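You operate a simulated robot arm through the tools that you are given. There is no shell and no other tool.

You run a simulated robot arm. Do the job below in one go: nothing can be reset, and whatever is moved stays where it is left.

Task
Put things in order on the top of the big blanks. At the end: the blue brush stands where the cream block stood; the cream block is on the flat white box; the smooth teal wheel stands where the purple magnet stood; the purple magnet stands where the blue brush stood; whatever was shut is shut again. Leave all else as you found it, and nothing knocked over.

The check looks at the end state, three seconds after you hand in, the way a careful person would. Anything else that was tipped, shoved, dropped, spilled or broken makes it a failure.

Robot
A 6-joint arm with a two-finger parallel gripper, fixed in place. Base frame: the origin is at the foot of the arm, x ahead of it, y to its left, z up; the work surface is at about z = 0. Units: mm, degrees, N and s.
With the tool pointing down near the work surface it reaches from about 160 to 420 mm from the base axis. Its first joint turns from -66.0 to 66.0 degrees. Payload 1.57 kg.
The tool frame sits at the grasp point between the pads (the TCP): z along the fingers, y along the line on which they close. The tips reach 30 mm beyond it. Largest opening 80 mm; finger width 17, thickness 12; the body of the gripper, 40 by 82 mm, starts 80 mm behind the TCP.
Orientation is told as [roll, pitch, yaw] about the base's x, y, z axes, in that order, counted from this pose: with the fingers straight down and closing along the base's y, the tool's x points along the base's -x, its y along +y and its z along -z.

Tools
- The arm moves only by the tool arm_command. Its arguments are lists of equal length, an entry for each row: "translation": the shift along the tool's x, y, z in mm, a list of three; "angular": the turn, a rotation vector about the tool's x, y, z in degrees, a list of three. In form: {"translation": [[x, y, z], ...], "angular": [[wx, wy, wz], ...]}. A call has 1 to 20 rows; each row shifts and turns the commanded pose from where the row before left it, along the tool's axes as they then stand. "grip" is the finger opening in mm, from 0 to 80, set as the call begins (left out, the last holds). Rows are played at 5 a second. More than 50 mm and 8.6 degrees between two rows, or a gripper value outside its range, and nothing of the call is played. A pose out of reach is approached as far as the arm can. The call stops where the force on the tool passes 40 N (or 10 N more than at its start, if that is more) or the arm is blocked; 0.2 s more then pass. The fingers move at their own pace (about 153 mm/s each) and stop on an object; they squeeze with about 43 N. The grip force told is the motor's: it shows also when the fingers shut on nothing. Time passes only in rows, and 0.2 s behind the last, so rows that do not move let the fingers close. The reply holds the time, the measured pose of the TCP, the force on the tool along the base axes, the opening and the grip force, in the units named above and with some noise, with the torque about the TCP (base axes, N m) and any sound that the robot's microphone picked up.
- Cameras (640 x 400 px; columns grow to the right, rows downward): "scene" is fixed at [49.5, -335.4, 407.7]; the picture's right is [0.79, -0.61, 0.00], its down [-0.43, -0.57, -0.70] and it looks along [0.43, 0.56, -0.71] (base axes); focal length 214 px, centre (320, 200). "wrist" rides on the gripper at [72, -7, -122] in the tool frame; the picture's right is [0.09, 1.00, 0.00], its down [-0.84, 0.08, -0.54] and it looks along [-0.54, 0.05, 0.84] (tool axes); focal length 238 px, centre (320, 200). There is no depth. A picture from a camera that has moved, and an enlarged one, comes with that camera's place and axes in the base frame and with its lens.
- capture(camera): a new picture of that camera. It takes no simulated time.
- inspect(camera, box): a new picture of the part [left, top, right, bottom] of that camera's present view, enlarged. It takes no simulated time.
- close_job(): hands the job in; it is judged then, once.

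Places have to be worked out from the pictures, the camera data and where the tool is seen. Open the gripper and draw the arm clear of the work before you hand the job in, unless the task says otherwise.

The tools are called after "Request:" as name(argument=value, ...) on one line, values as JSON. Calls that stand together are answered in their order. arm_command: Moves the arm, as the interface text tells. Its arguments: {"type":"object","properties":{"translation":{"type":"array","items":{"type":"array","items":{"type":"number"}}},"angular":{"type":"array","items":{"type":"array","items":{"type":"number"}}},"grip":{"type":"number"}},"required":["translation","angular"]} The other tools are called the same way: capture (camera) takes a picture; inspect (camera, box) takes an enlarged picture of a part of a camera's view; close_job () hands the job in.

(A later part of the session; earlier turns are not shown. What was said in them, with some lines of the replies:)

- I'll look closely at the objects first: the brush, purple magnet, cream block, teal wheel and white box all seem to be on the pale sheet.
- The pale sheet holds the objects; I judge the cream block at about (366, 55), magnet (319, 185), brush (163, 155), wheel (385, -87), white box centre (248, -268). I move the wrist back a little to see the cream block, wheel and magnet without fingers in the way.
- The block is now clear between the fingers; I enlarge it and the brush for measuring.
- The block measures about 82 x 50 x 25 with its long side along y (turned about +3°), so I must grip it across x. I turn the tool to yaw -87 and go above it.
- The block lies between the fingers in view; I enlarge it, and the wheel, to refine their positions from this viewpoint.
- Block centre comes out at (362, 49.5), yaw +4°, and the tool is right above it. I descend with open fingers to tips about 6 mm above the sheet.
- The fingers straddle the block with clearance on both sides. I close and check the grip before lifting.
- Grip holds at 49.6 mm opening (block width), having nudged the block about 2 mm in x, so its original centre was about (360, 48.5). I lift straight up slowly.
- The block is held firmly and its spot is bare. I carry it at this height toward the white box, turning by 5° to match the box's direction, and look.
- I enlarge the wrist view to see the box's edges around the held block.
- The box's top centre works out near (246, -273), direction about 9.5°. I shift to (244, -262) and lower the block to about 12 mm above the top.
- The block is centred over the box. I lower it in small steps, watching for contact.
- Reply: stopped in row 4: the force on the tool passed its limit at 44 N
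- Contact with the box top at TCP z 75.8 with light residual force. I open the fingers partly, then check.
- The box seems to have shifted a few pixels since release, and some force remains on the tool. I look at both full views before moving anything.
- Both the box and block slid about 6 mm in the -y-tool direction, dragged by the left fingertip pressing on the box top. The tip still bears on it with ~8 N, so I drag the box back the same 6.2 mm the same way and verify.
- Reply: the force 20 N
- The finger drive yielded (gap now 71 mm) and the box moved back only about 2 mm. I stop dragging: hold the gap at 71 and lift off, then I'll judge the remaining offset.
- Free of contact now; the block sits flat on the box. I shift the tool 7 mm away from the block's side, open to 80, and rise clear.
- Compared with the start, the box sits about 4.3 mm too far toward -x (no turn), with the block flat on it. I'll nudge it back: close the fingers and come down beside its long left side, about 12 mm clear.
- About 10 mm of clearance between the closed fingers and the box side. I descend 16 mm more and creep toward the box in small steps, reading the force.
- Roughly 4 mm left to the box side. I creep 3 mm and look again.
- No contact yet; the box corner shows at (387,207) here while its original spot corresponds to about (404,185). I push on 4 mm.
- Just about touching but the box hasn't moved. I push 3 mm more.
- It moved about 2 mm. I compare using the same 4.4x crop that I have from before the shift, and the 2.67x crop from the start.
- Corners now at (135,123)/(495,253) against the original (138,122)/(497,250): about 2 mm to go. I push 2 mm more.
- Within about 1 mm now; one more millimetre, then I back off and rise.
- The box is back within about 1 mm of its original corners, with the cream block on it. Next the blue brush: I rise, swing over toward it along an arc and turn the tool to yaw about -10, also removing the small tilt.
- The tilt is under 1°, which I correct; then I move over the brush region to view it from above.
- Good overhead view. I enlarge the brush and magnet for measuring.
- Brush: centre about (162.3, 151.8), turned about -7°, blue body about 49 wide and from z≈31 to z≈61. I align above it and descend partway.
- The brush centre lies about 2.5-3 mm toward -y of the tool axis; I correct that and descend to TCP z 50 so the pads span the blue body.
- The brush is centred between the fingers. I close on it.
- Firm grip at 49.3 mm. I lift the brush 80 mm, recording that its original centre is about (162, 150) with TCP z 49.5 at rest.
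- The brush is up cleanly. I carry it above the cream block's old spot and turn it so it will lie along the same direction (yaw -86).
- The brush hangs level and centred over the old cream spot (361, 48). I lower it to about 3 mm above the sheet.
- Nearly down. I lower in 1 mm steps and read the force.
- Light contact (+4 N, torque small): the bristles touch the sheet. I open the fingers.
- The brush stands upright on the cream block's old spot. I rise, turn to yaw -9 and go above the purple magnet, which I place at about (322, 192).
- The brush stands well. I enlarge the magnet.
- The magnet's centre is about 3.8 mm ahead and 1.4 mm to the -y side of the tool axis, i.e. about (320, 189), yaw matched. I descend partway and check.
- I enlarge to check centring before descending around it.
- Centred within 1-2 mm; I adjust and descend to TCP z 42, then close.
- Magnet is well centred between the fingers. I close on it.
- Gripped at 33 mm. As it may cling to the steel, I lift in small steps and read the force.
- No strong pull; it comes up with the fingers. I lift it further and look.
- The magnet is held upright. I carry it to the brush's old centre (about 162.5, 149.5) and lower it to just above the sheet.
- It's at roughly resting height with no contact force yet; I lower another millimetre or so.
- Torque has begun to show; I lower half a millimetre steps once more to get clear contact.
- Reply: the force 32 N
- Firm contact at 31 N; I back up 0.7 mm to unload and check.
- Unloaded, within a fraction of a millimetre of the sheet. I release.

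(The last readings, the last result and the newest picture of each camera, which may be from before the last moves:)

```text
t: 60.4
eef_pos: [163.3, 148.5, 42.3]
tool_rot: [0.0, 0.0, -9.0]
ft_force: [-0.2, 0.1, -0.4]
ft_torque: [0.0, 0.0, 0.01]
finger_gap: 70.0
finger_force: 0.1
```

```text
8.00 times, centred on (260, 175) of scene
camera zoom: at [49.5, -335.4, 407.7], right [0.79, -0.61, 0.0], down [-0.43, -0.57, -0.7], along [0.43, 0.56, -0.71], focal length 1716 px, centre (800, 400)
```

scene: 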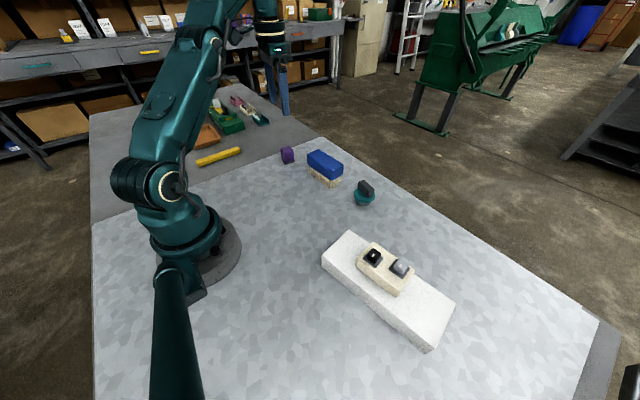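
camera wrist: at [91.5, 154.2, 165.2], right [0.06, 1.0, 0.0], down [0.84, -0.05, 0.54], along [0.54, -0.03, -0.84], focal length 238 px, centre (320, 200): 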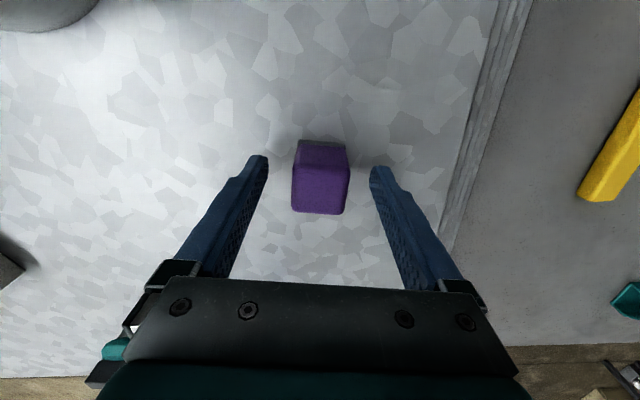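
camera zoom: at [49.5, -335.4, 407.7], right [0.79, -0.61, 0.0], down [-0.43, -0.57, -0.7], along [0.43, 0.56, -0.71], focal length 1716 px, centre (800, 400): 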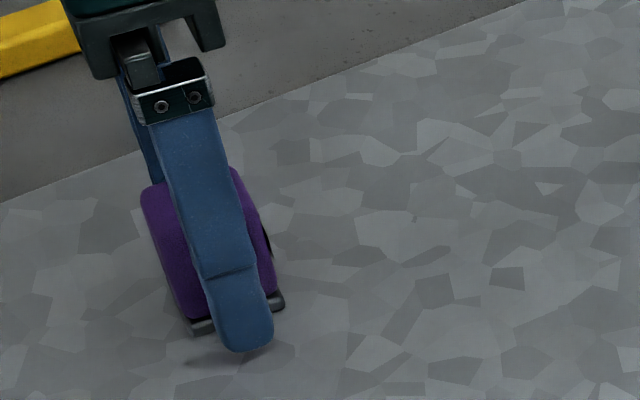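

The magnet stands upright at the brush's old place. I rise and go over toward the wheel to look at it from above.

Request:
arm_command(translation=[[0, 0, -20], [0, 0, -45], [0, 0, -45], [0, 0, -45], [-25.9, -26.2, 0], [-25.9, -26.2, 0], [-25.9, -26.2, 0], [-25.9, -26.2, 0], [-25.9, -26.2, 0], [-25.9, -26.2, 0], [-25.9, -26.2, 0], [-25.9, -26.2, 0], [0, 0, 0]], angular=[[0, 0, 0], [0, 0, 0], [0, 0, 0], [0, 0, 0], [0, 0, 0], [0, 0, 0], [0, 0, 0], [0, 0, 0], [0, 0, 0], [0, 0, 0], [0, 0, 0], [0, 0, 0], [0, 0, 0]], grip=80)

Request:
capture(camera="wrist")

Request:
capture(camera="scene")

```text
t: 63.2
eef_pos: [335.0, -91.3, 195.4]
tool_rot: [0.0, 0.1, -8.9]
ft_force: [-1.0, 0.2, 0.5]
ft_torque: [0.03, 0.03, 0.01]
finger_gap: 80.1
finger_force: 0.0
```

```text
taken
camera wrist: at [264.6, -87.1, 318.6], right [0.06, 1.0, 0.0], down [0.84, -0.05, 0.54], along [0.54, -0.03, -0.84], focal length 238 px, centre (320, 200)
```

wrist: 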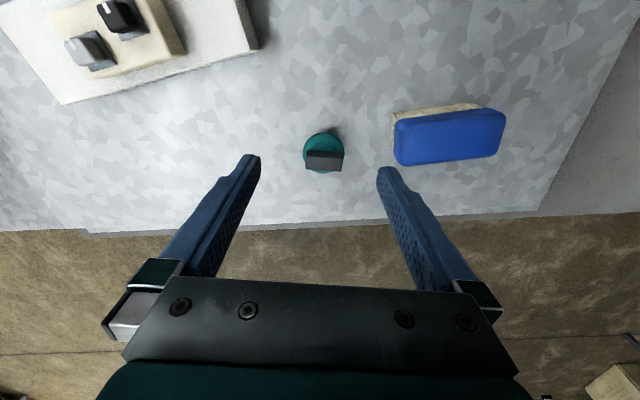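

```text
taken
```

scene: 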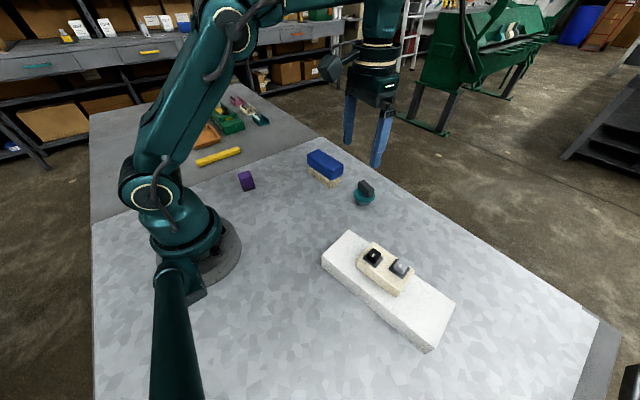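

I enlarge the wheel in both views.

Request:
inspect(camera="wrist", box=[285, 115, 365, 190])

Request:
inspect(camera="scene", box=[340, 170, 390, 215])

Request:
inspect(camera="scene", box=[225, 160, 265, 195])

```text
5.33 times, centred on (325, 152) of wrist
camera zoom: at [264.6, -87.1, 318.6], right [0.06, 1.0, 0.0], down [0.84, -0.05, 0.54], along [0.54, -0.03, -0.84], focal length 1271 px, centre (293, 453)
```

zoom: 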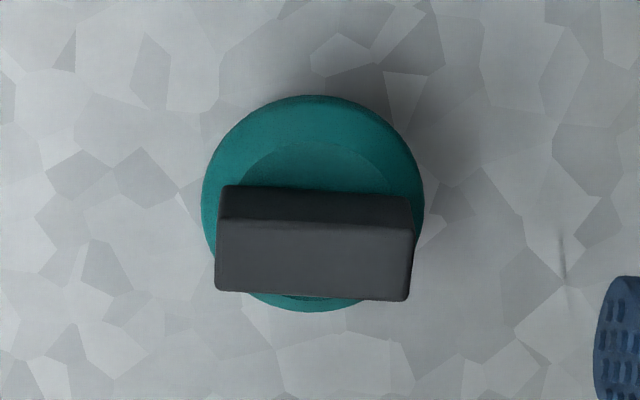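

```text
8.89 times, centred on (365, 192) of scene
camera zoom: at [49.5, -335.4, 407.7], right [0.79, -0.61, 0.0], down [-0.43, -0.57, -0.7], along [0.43, 0.56, -0.71], focal length 1906 px, centre (-80, 267)
```

zoom: 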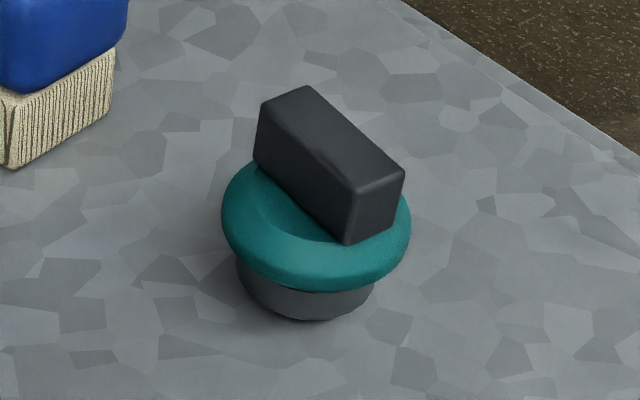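

```text
11.43 times, centred on (245, 178) of scene
camera zoom: at [49.5, -335.4, 407.7], right [0.79, -0.61, 0.0], down [-0.43, -0.57, -0.7], along [0.43, 0.56, -0.71], focal length 2451 px, centre (1177, 457)
```

zoom: 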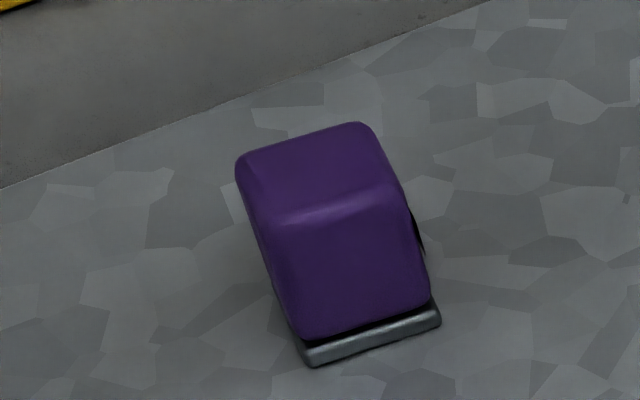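

The wheel has a teal disc (Ø about 52) on a grey foot, with a dark bar handle about 43 x 18 lying at about 85° and its top near z 50-58. I'll hold the bar by its ends with closing direction 85° (yaw -5), so I move above and partway down to measure.

Request:
arm_command(translation=[[-22, 4.6, 0], [-22.3, 4.7, 0], [0, 0, 30], [0, 0, 30], [0, 0, 20], [0, 0, 0]], angular=[[0, 0, 0], [0, 0, -3.9], [0, 0, 0], [0, 0, 0], [0, 0, 0], [0, 0, 0]])

Request:
capture(camera="wrist")

Request:
inspect(camera="scene", box=[310, 120, 430, 220])

```text
t: 64.6
eef_pos: [364.4, -86.6, 108.5]
tool_rot: [-0.1, 0.0, -5.0]
ft_force: [-0.4, -0.7, -0.1]
ft_torque: [0.03, -0.02, -0.03]
finger_gap: 80.3
finger_force: 0.1
out of reach, approached as far as the arm can: row 2
```

```text
taken
camera wrist: at [292.7, -86.9, 231.9], right [0.0, 1.0, 0.0], down [0.84, 0.0, 0.54], along [0.54, 0.0, -0.84], focal length 238 px, centre (320, 200)
```

wrist: 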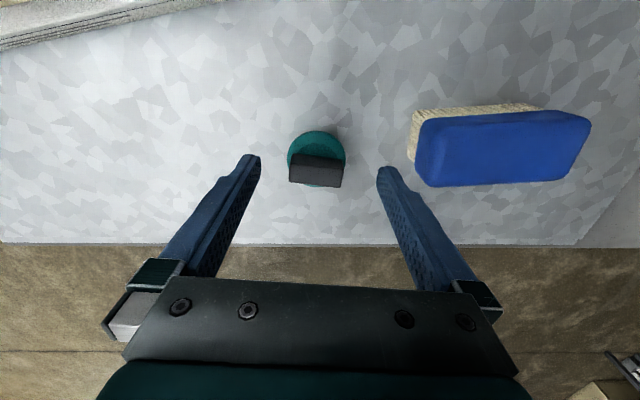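

```text
4.00 times, centred on (370, 170) of scene
camera zoom: at [49.5, -335.4, 407.7], right [0.79, -0.61, 0.0], down [-0.43, -0.57, -0.7], along [0.43, 0.56, -0.71], focal length 858 px, centre (120, 320)
```

zoom: 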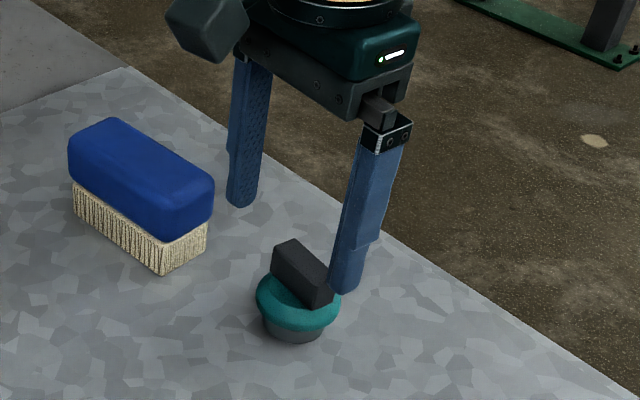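

The high pose clipped my reach in x, leaving the tool at (365, -87). I enlarge the wheel to measure the rest.

Request:
inspect(camera="wrist", box=[270, 120, 370, 200])

```text
5.00 times, centred on (320, 160) of wrist
camera zoom: at [292.7, -86.9, 231.9], right [0.0, 1.0, 0.0], down [0.84, 0.0, 0.54], along [0.54, 0.0, -0.84], focal length 1192 px, centre (320, 400)
```

zoom: 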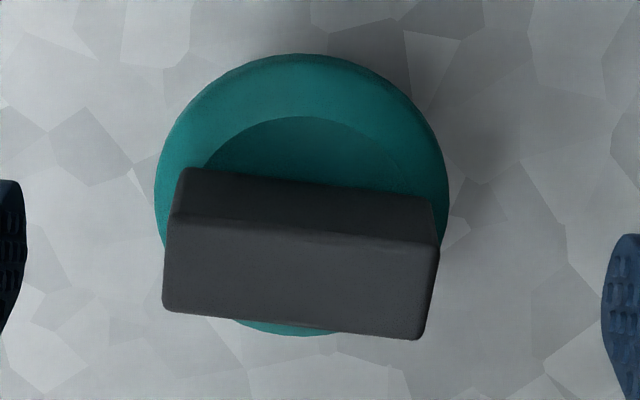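

Triangulating from two heights: wheel centre about (380, -90), bar top about z 59, disc rim top about z 35, bar direction about 83.5°. I align over it at TCP z 96 (tips still above the bar).

Request:
arm_command(translation=[[0, 0, 12], [-8, -1.2, 0], [-7.4, -1.1, 0], [0, 0, 0]], angular=[[0, 0, 0], [0, 0, 1.4], [0, 0, 0], [0, 0, 0]])

Request:
inspect(camera="wrist", box=[240, 120, 400, 220])

Request:
inspect(camera="scene", box=[320, 140, 410, 215])

```text
t: 65.6
eef_pos: [377.2, -89.4, 96.9]
tool_rot: [0.0, 0.0, -6.4]
ft_force: [-0.6, -0.2, -0.1]
ft_torque: [0.02, 0.01, 0.01]
finger_gap: 79.8
finger_force: 0.0
```

```text
4.00 times, centred on (320, 170) of wrist
camera zoom: at [307.2, -88.0, 220.3], right [0.02, 1.0, 0.0], down [0.84, -0.02, 0.54], along [0.54, -0.01, -0.84], focal length 953 px, centre (320, 320)
```

zoom: 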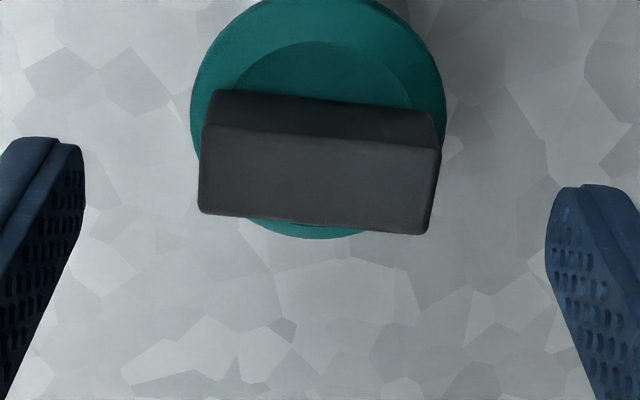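

```text
5.33 times, centred on (365, 178) of scene
camera zoom: at [49.5, -335.4, 407.7], right [0.79, -0.61, 0.0], down [-0.43, -0.57, -0.7], along [0.43, 0.56, -0.71], focal length 1144 px, centre (80, 320)
```

zoom: 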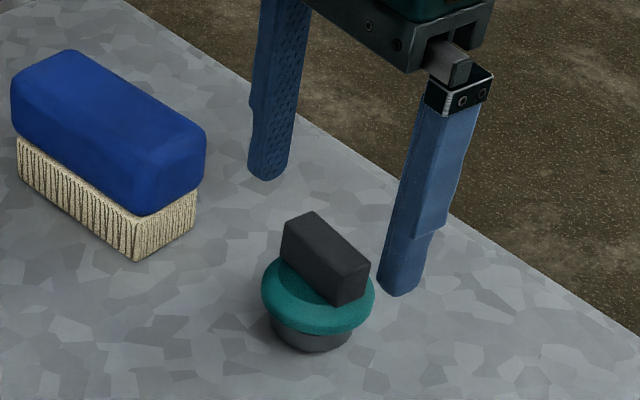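

Aligned within 1 mm. I descend to TCP z 68 so the tips stay above the disc rim, and check from the side.

Request:
arm_command(translation=[[0, -0.8, 10], [0, 0, 12], [0, 0, 6], [0, 0, 0]], angular=[[0, 0, 0], [0, 0, 0], [0, 0, 0], [0, 0, 0]])

Request:
inspect(camera="scene", box=[320, 140, 410, 215])

Request:
inspect(camera="wrist", box=[240, 120, 400, 240])

```text
t: 66.6
eef_pos: [377.6, -89.7, 69.5]
tool_rot: [-0.1, -0.1, -6.4]
ft_force: [-1.0, 0.6, -0.7]
ft_torque: [0.0, 0.0, -0.04]
finger_gap: 79.8
finger_force: 0.0
```

```text
5.33 times, centred on (365, 178) of scene
camera zoom: at [49.5, -335.4, 407.7], right [0.79, -0.61, 0.0], down [-0.43, -0.57, -0.7], along [0.43, 0.56, -0.71], focal length 1144 px, centre (80, 320)
```

zoom: 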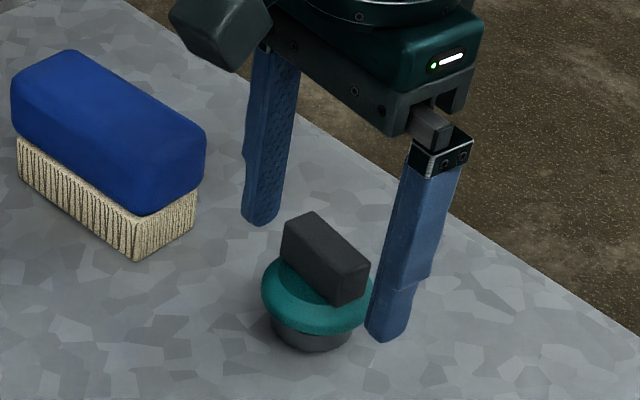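

```text
3.33 times, centred on (320, 180) of wrist
camera zoom: at [306.6, -88.2, 192.3], right [0.02, 1.0, 0.0], down [0.84, -0.02, 0.54], along [0.54, -0.01, -0.84], focal length 794 px, centre (320, 267)
```

zoom: 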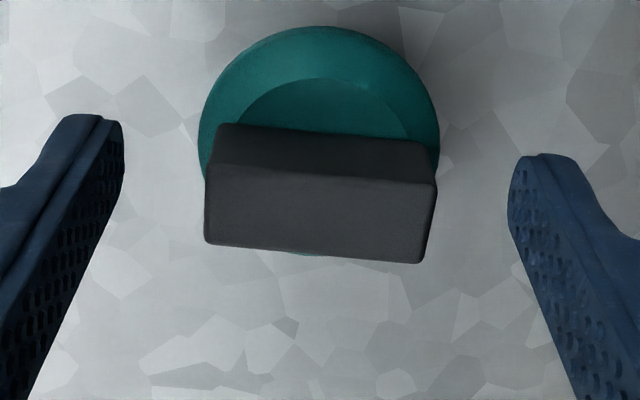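

The tips are level just above the disc rim and on both bar ends. I close.

Request:
arm_command(translation=[[0, 0, 0], [0, 0, 0], [0, 0, 0], [0, 0, 0]], angular=[[0, 0, 0], [0, 0, 0], [0, 0, 0], [0, 0, 0]], grip=0)

Request:
inspect(camera="scene", box=[320, 140, 410, 215])

Request:
inspect(camera="wrist", box=[240, 120, 400, 240])

```text
t: 67.6
eef_pos: [377.1, -91.1, 70.2]
tool_rot: [0.0, -0.2, -6.4]
ft_force: [-0.5, 0.7, 0.9]
ft_torque: [-0.01, -0.01, 0.03]
finger_gap: 43.2
finger_force: 43.0
```

```text
5.33 times, centred on (365, 178) of scene
camera zoom: at [49.5, -335.4, 407.7], right [0.79, -0.61, 0.0], down [-0.43, -0.57, -0.7], along [0.43, 0.56, -0.71], focal length 1144 px, centre (80, 320)
```

zoom: 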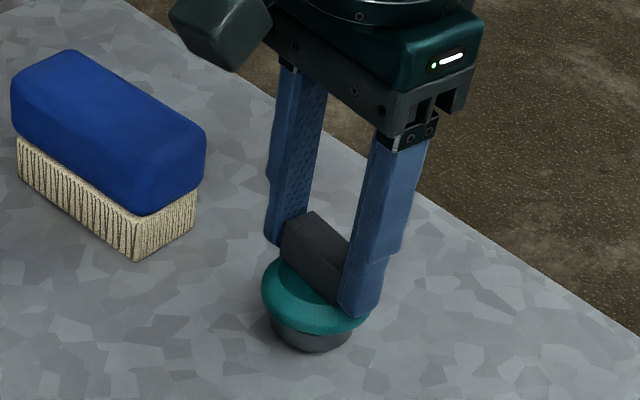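

```text
3.33 times, centred on (320, 180) of wrist
camera zoom: at [306.6, -88.2, 192.5], right [0.02, 1.0, 0.0], down [0.84, -0.02, 0.54], along [0.54, -0.01, -0.84], focal length 794 px, centre (320, 267)
```

zoom: 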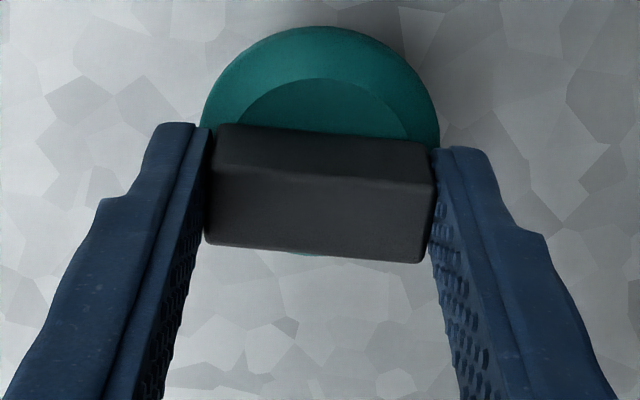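

Firm hold on the bar at 43.2 mm. I lift slowly by 25 mm and look.

Request:
arm_command(translation=[[0, 0, -1], [0, 0, -2], [0, 0, -5], [0, 0, -8], [0, 0, -9], [0, 0, 0]], angular=[[0, 0, 0], [0, 0, 0], [0, 0, 0], [0, 0, 0], [0, 0, 0], [0, 0, 0]])

Request:
inspect(camera="scene", box=[320, 140, 410, 215])

Request:
capture(camera="wrist")

```text
t: 69.0
eef_pos: [379.5, -90.4, 95.0]
tool_rot: [0.0, 0.0, -6.4]
ft_force: [0.4, 0.7, -1.4]
ft_torque: [-0.01, 0.01, 0.02]
finger_gap: 43.1
finger_force: 43.2
```

```text
5.33 times, centred on (365, 178) of scene
camera zoom: at [49.5, -335.4, 407.7], right [0.79, -0.61, 0.0], down [-0.43, -0.57, -0.7], along [0.43, 0.56, -0.71], focal length 1144 px, centre (80, 320)
```

zoom: 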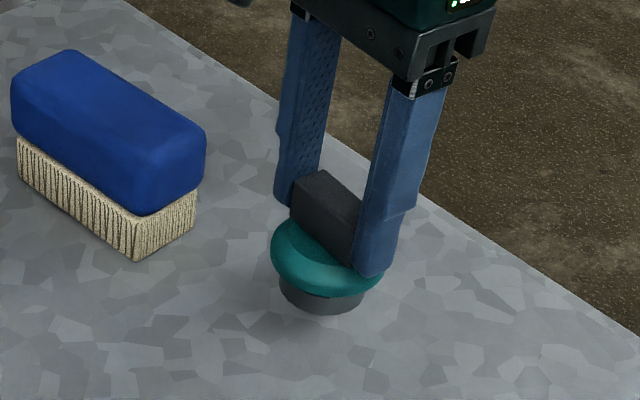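

```text
taken
camera wrist: at [307.8, -89.1, 217.2], right [0.02, 1.0, 0.0], down [0.84, -0.02, 0.54], along [0.54, -0.01, -0.84], focal length 238 px, centre (320, 200)
```

wrist: 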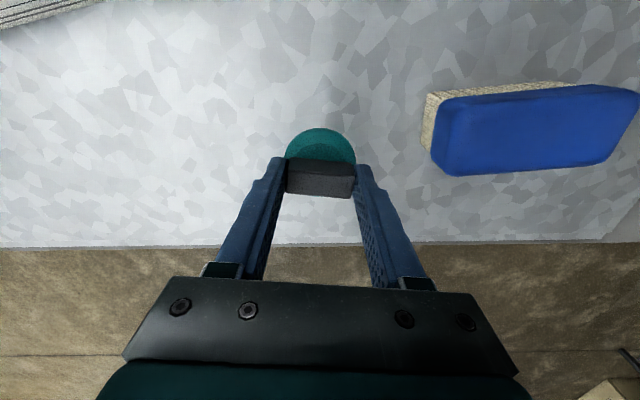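

The wheel hangs level. I carry it inward, around the brush, and then out to the magnet's old place (320, 189.5) at a safe height.

Request:
arm_command(translation=[[28.6, -3.2, -11], [28.6, -3.2, -11], [28.6, -3.2, -11], [28.5, -3.2, -11], [3.8, 34.1, 0], [3.8, 34.1, 0], [3.8, 34.1, 0], [3.8, 34.1, 0], [3.8, 34.1, 0], [3.9, 34.0, 0], [3.9, 34.0, 0], [-25.2, 22.8, 0], [-25.2, 22.7, 0], [0, 0, 0]], angular=[[0, 0, 0], [0, 0, 0], [0, 0, 0], [0, 0, 0], [0, 0, 0], [0, 0, 0], [0, 0, 0], [0, 0, 0], [0, 0, 0], [0, 0, 0], [0, 0, 0], [0, 0, 0], [0, 0, 0], [0, 0, 0]])

Request:
capture(camera="wrist")

Request:
capture(camera="scene")

```text
t: 72.0
eef_pos: [318.2, 190.4, 135.8]
tool_rot: [-0.1, 0.1, -6.4]
ft_force: [0.5, 0.1, 0.2]
ft_torque: [0.0, 0.03, -0.02]
finger_gap: 43.0
finger_force: 42.9
```

```text
taken
camera wrist: at [247.2, 191.7, 258.5], right [0.02, 1.0, 0.0], down [0.84, -0.02, 0.54], along [0.54, -0.01, -0.84], focal length 238 px, centre (320, 200)
```

wrist: 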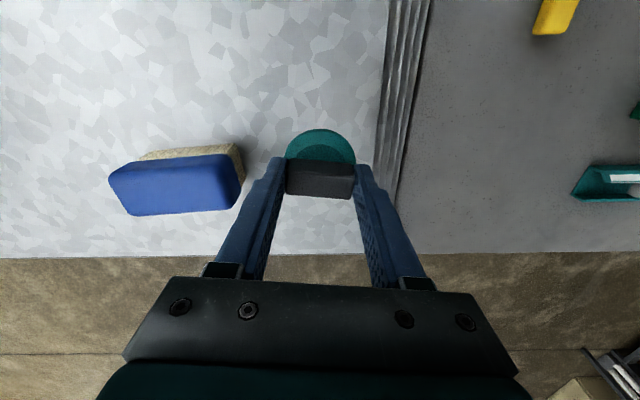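

```text
taken
```

scene: 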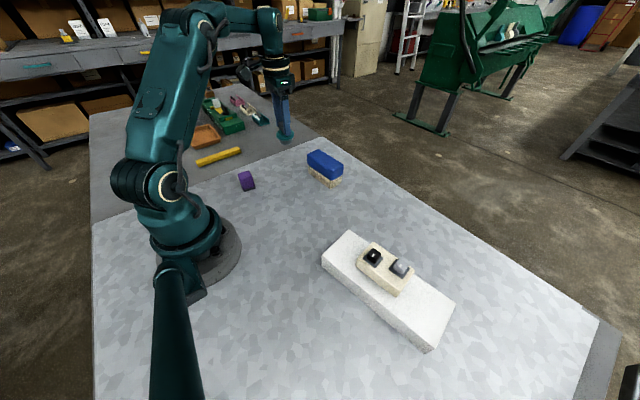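

I trim the position by under a millimetre and lower to about 5 mm above rest height.

Request:
arm_command(translation=[[-0.8, -0.7, 20], [0, 0, 20], [0, 0, 13], [0, 0, 7], [0, 0, 0]], angular=[[0, 0, 0], [0, 0, 0], [0, 0, 0], [0, 0, 0], [0, 0, 0]])

Request:
inspect(camera="scene", box=[250, 110, 330, 170])

Request:
capture(camera="wrist")

```text
t: 73.2
eef_pos: [319.6, 189.2, 76.1]
tool_rot: [-0.1, 0.0, -6.5]
ft_force: [-0.2, -0.5, -1.9]
ft_torque: [-0.01, 0.0, -0.02]
finger_gap: 43.1
finger_force: 43.2
```

```text
6.67 times, centred on (290, 140) of scene
camera zoom: at [49.5, -335.4, 407.7], right [0.79, -0.61, 0.0], down [-0.43, -0.57, -0.7], along [0.43, 0.56, -0.71], focal length 1430 px, centre (520, 600)
```

zoom: 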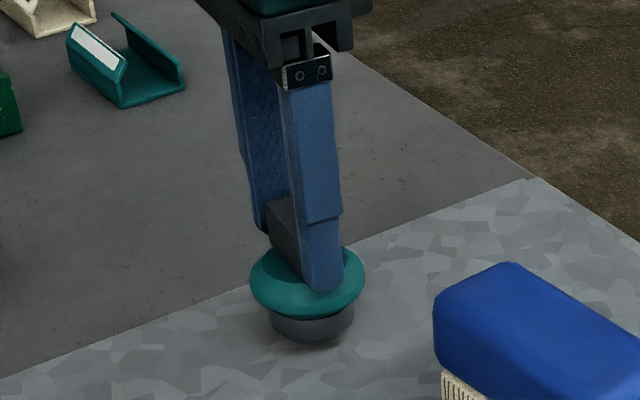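

```text
taken
camera wrist: at [248.4, 189.3, 200.4], right [0.02, 1.0, 0.0], down [0.84, -0.02, 0.54], along [0.54, -0.01, -0.84], focal length 238 px, centre (320, 200)
```

wrist: 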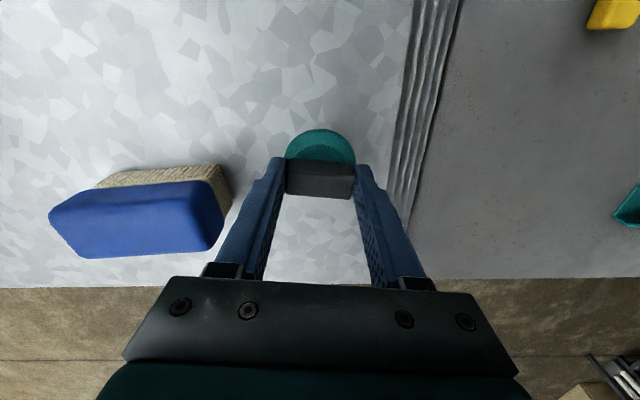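

About 7 mm above rest. I go down 5 mm, then creep.

Request:
arm_command(translation=[[0, 0, 3], [0, 0, 2], [0, 0, 0]], angular=[[0, 0, 0], [0, 0, 0], [0, 0, 0]])

Request:
arm_command(translation=[[0, 0, 0.7], [0, 0, 0]], angular=[[0, 0, 0], [0, 0, 0]])

Request:
inspect(camera="scene", box=[250, 110, 330, 170])

```text
t: 74.0
eef_pos: [319.6, 188.9, 72.5]
tool_rot: [0.0, -0.1, -6.4]
ft_force: [-0.2, -0.2, -1.8]
ft_torque: [0.0, 0.0, -0.01]
finger_gap: 43.1
finger_force: 43.2
```

```text
t: 74.6
eef_pos: [319.7, 188.2, 71.8]
tool_rot: [0.0, 0.0, -6.4]
ft_force: [0.2, -0.5, -1.2]
ft_torque: [-0.03, 0.01, -0.01]
finger_gap: 43.1
finger_force: 43.0
```

```text
6.67 times, centred on (290, 140) of scene
camera zoom: at [49.5, -335.4, 407.7], right [0.79, -0.61, 0.0], down [-0.43, -0.57, -0.7], along [0.43, 0.56, -0.71], focal length 1430 px, centre (520, 600)
```

zoom: 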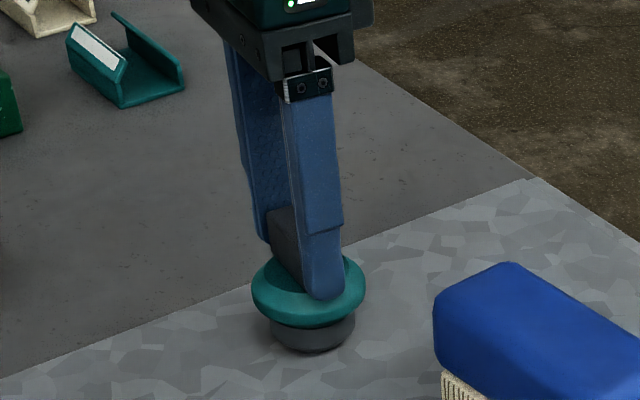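

Still free. I creep down 0.7 mm at a time.

Request:
arm_command(translation=[[0, 0, 0.7], [0, 0, 0]], angular=[[0, 0, 0], [0, 0, 0]])

Request:
arm_command(translation=[[0, 0, 0.5], [0, 0, 0]], angular=[[0, 0, 0], [0, 0, 0]])

```text
t: 75.2
eef_pos: [321.2, 187.7, 71.8]
tool_rot: [0.0, -0.1, -6.4]
ft_force: [-0.1, 0.2, -0.9]
ft_torque: [-0.01, 0.01, 0.01]
finger_gap: 43.1
finger_force: 42.8
```

```text
t: 75.8
eef_pos: [319.9, 189.5, 69.8]
tool_rot: [-0.1, 0.0, -6.4]
ft_force: [0.1, -0.2, -0.9]
ft_torque: [0.02, 0.02, -0.01]
finger_gap: 43.0
finger_force: 43.2
```

No contact yet; two more small steps.

Request:
arm_command(translation=[[0, 0, 0.5], [0, 0, 0]], angular=[[0, 0, 0], [0, 0, 0]])

Request:
arm_command(translation=[[0, 0, 0.4], [0, 0, 0]], angular=[[0, 0, 0], [0, 0, 0]])

```text
t: 76.4
eef_pos: [319.4, 189.9, 70.0]
tool_rot: [0.0, 0.0, -6.4]
ft_force: [1.1, 0.4, -1.3]
ft_torque: [0.01, 0.05, -0.06]
finger_gap: 43.0
finger_force: 42.8
```

```text
t: 77.0
eef_pos: [319.6, 188.0, 69.6]
tool_rot: [-0.1, 0.0, -6.5]
ft_force: [-0.1, -0.3, -1.0]
ft_torque: [0.03, 0.0, 0.02]
finger_gap: 42.7
finger_force: 42.7
```

Request:
inspect(camera="scene", box=[270, 130, 310, 165])

Request:
arm_command(translation=[[0, 0, 0.4], [0, 0, 0]], angular=[[0, 0, 0], [0, 0, 0]])

```text
11.43 times, centred on (290, 148) of scene
camera zoom: at [49.5, -335.4, 407.7], right [0.79, -0.61, 0.0], down [-0.43, -0.57, -0.7], along [0.43, 0.56, -0.71], focal length 2451 px, centre (663, 800)
```

zoom: 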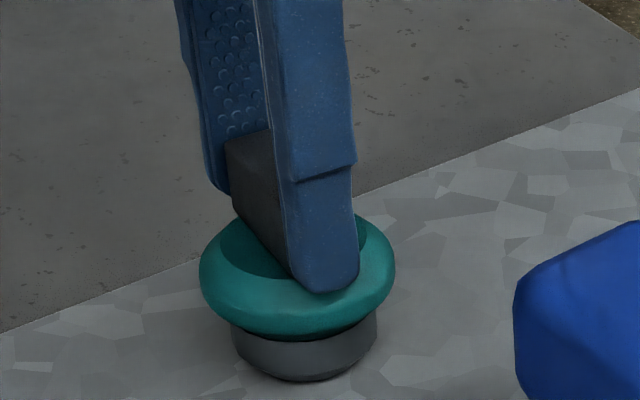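

```text
t: 77.6
eef_pos: [318.8, 188.3, 70.2]
tool_rot: [0.0, -0.1, -6.4]
ft_force: [-0.2, -0.2, -0.4]
ft_torque: [0.04, 0.03, -0.04]
finger_gap: 43.2
finger_force: 43.6
```

The foot is practically at the sheet and the force begins to ease. I step 0.4 mm again.

Request:
arm_command(translation=[[0, 0, 0.4], [0, 0, 0]], angular=[[0, 0, 0], [0, 0, 0]])

Request:
arm_command(translation=[[0, 0, 0.3], [0, 0, 0]], angular=[[0, 0, 0], [0, 0, 0]])

```text
t: 78.2
eef_pos: [320.1, 189.1, 69.9]
tool_rot: [0.0, 0.0, -6.4]
ft_force: [-0.1, 1.0, -1.7]
ft_torque: [-0.01, 0.02, -0.03]
finger_gap: 43.2
finger_force: 42.9
```

```text
t: 78.8
eef_pos: [319.6, 188.0, 70.2]
tool_rot: [0.0, 0.0, -6.4]
ft_force: [-0.9, 0.3, -0.5]
ft_torque: [0.0, 0.03, -0.01]
finger_gap: 43.1
finger_force: 43.0
```

No clear contact yet; I check the camera-reported height and step a full millimetre.

Request:
arm_command(translation=[[0, 0, 0.6], [0, 0, 0], [0, 0, 0]], angular=[[0, 0, 0], [0, 0, 0], [0, 0, 0]])

Request:
capture(camera="wrist")

Request:
inspect(camera="scene", box=[270, 130, 310, 165])

```text
t: 79.6
eef_pos: [320.6, 188.8, 68.6]
tool_rot: [0.0, 0.0, -6.3]
ft_force: [-6.0, -3.0, 14.6]
ft_torque: [-0.1, 0.31, 0.01]
finger_gap: 43.0
finger_force: 43.0
```

```text
taken
camera wrist: at [248.5, 190.3, 192.1], right [0.02, 1.0, 0.0], down [0.84, -0.02, 0.54], along [0.54, -0.01, -0.84], focal length 238 px, centre (320, 200)
```

wrist: 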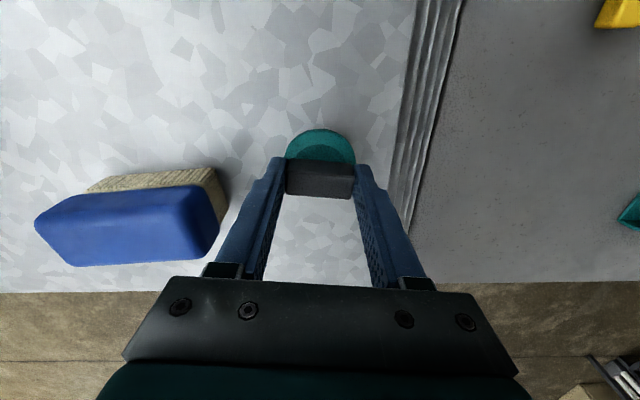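

```text
11.43 times, centred on (290, 148) of scene
camera zoom: at [49.4, -335.4, 407.7], right [0.79, -0.61, 0.0], down [-0.43, -0.57, -0.7], along [0.43, 0.56, -0.71], focal length 2451 px, centre (663, 800)
```

zoom: 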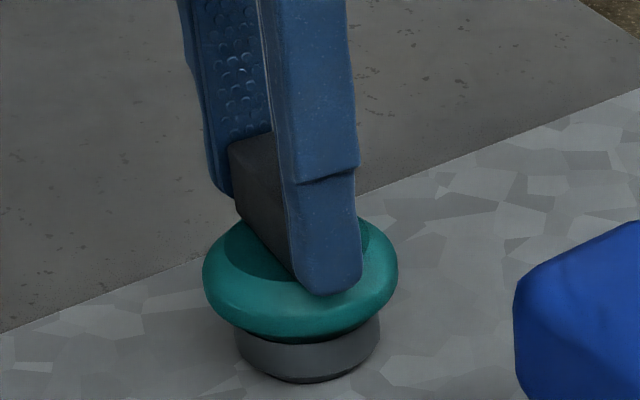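

Contact at 14.6 N. I back up 0.3 mm to unload and release the fingers.

Request:
arm_command(translation=[[0, 0, -0.3], [0, 0, 0]], angular=[[0, 0, 0], [0, 0, 0]])

Request:
arm_command(translation=[[0, 0, 0], [0, 0, 0], [0, 0, 0]], angular=[[0, 0, 0], [0, 0, 0], [0, 0, 0]], grip=75)

Request:
capture(camera="wrist")

Request:
inspect(camera="scene", box=[270, 130, 310, 165])

```text
t: 80.2
eef_pos: [319.3, 189.0, 69.2]
tool_rot: [-0.1, -0.1, -6.4]
ft_force: [0.5, -3.3, 12.7]
ft_torque: [-0.15, -0.02, -0.01]
finger_gap: 43.2
finger_force: 43.0
```

```text
t: 81.0
eef_pos: [320.3, 188.3, 68.6]
tool_rot: [-0.1, 0.1, -6.3]
ft_force: [0.2, -0.3, 0.1]
ft_torque: [0.02, 0.01, -0.02]
finger_gap: 74.9
finger_force: 0.2
```

```text
taken
camera wrist: at [248.0, 190.5, 191.8], right [0.02, 1.0, 0.0], down [0.84, -0.02, 0.54], along [0.54, -0.01, -0.84], focal length 238 px, centre (320, 200)
```

wrist: 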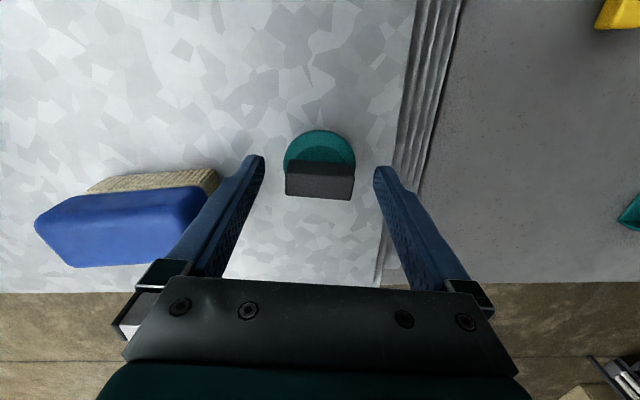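

```text
11.43 times, centred on (290, 148) of scene
camera zoom: at [49.5, -335.4, 407.7], right [0.79, -0.61, 0.0], down [-0.43, -0.57, -0.7], along [0.43, 0.56, -0.71], focal length 2451 px, centre (663, 800)
```

zoom: 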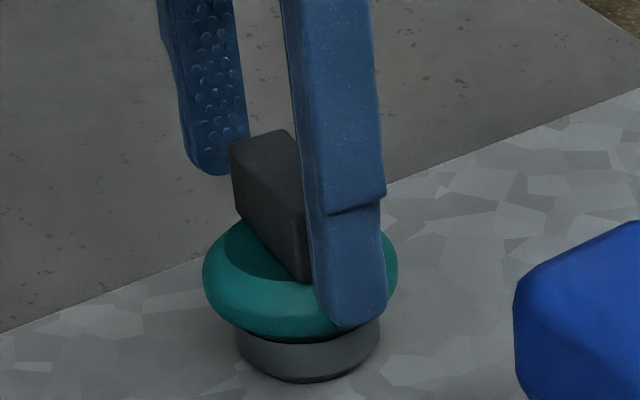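

Released cleanly; the wheel stands on the magnet's old place. I rise and draw back to near the start pose, then review everything.

Request:
arm_command(translation=[[0, 0, -10], [0, 0, -30], [0, 0, -40], [0, 0, -40], [30, -22, -10], [30, -22, -10], [0, -30, -10], [0, 0, 0]], angular=[[0, 0, 0], [0, 0, 0], [0, 0, 0], [0, 0, 0], [0, 0, 0], [0, 0, 0], [0, 0, 0], [0, 0, 0]])

Request:
capture(camera="scene")

Request:
capture(camera="wrist")

Request:
inspect(camera="scene", box=[300, 210, 480, 360])

Request:
inspect(camera="scene", box=[200, 130, 400, 255])

Request:
inspect(camera="scene", box=[160, 70, 300, 180])

```text
t: 82.8
eef_pos: [251.3, 122.4, 218.9]
tool_rot: [0.0, 0.0, -6.4]
ft_force: [0.6, 0.7, -0.4]
ft_torque: [0.02, -0.01, -0.02]
finger_gap: 74.8
finger_force: 0.1
```

```text
taken
```

scene: 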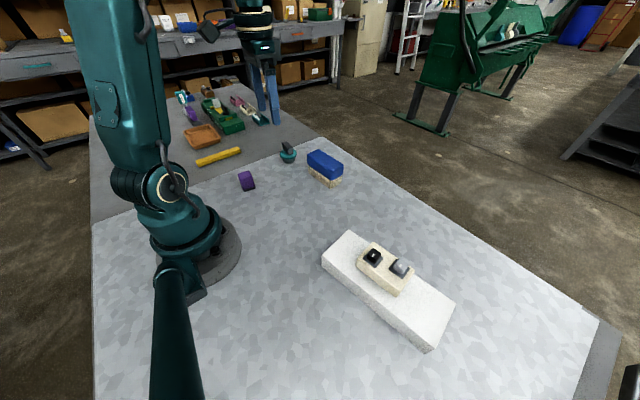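

```text
taken
camera wrist: at [179.9, 123.8, 342.3], right [0.02, 1.0, 0.0], down [0.84, -0.02, 0.54], along [0.54, -0.01, -0.84], focal length 238 px, centre (320, 200)
```

wrist: 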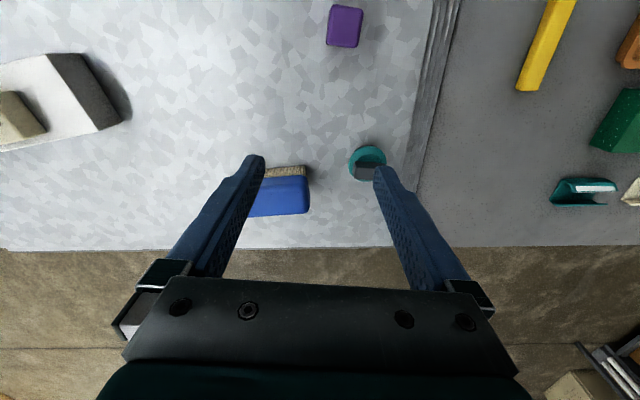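

```text
2.67 times, centred on (390, 285) of scene
camera zoom: at [49.5, -335.4, 407.7], right [0.79, -0.61, 0.0], down [-0.43, -0.57, -0.7], along [0.43, 0.56, -0.71], focal length 572 px, centre (133, -27)
```

zoom: 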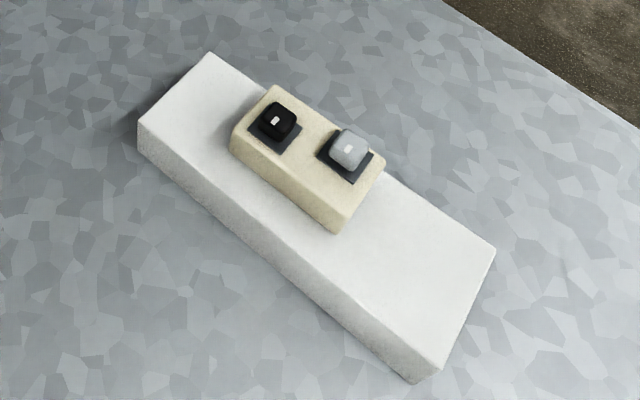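

```text
3.20 times, centred on (300, 192) of scene
camera zoom: at [49.5, -335.4, 407.7], right [0.79, -0.61, 0.0], down [-0.43, -0.57, -0.7], along [0.43, 0.56, -0.71], focal length 686 px, centre (384, 224)
```

zoom: 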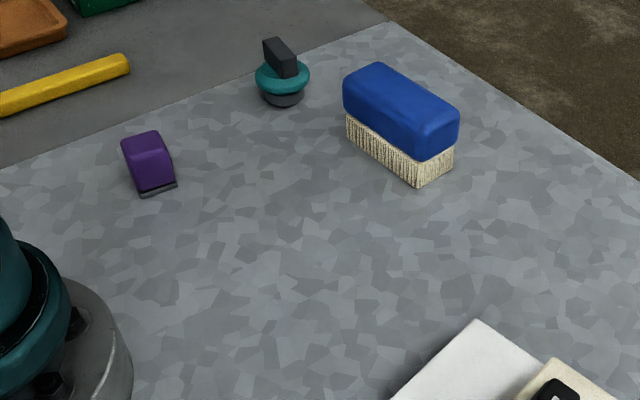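

```text
3.64 times, centred on (230, 125) of scene
camera zoom: at [49.5, -335.4, 407.7], right [0.79, -0.61, 0.0], down [-0.43, -0.57, -0.7], along [0.43, 0.56, -0.71], focal length 780 px, centre (647, 473)
```

zoom: 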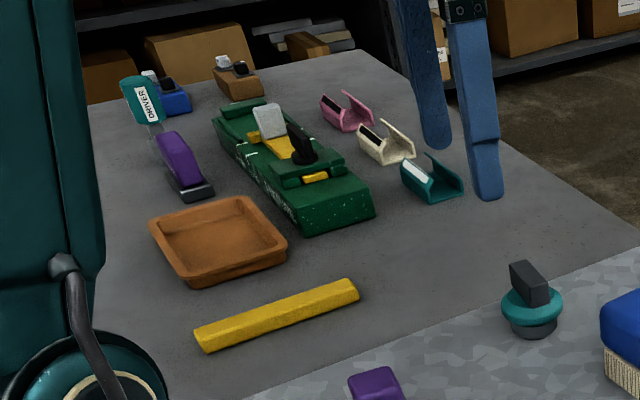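

Everything matches: the brush is on the cream block's spot, the wheel on the magnet's, and the magnet on the brush's. The cream block sits on the white box, whose corners are back at their original pixels, and the bench items are untouched. The gripper is open and the arm clear, so I hand in.

Request:
close_job()

```text
The job is handed in.
```

I finished the rearrangement and handed it in. The final pictures show every piece upright in its new place, but I don't have the check's result.

- **Blue brush:** it stands where the cream block stood, turned to lie the way the block did.
- **Cream block:** it lies flat on the white box, slightly off the box's centre.
- **Teal wheel:** it stands where the purple magnet stood.
- **Purple magnet:** it stands where the blue brush stood.

**White box:** releasing the cream block dragged the box about 6 mm sideways, because a fingertip was pressing on its top. I pushed it back from the side, and its corners now sit within about 1 mm of where they started.

I saw nothing that was opened or needed shutting. The items on the bench behind look unchanged. The gripper is open and the arm is near its starting pose.
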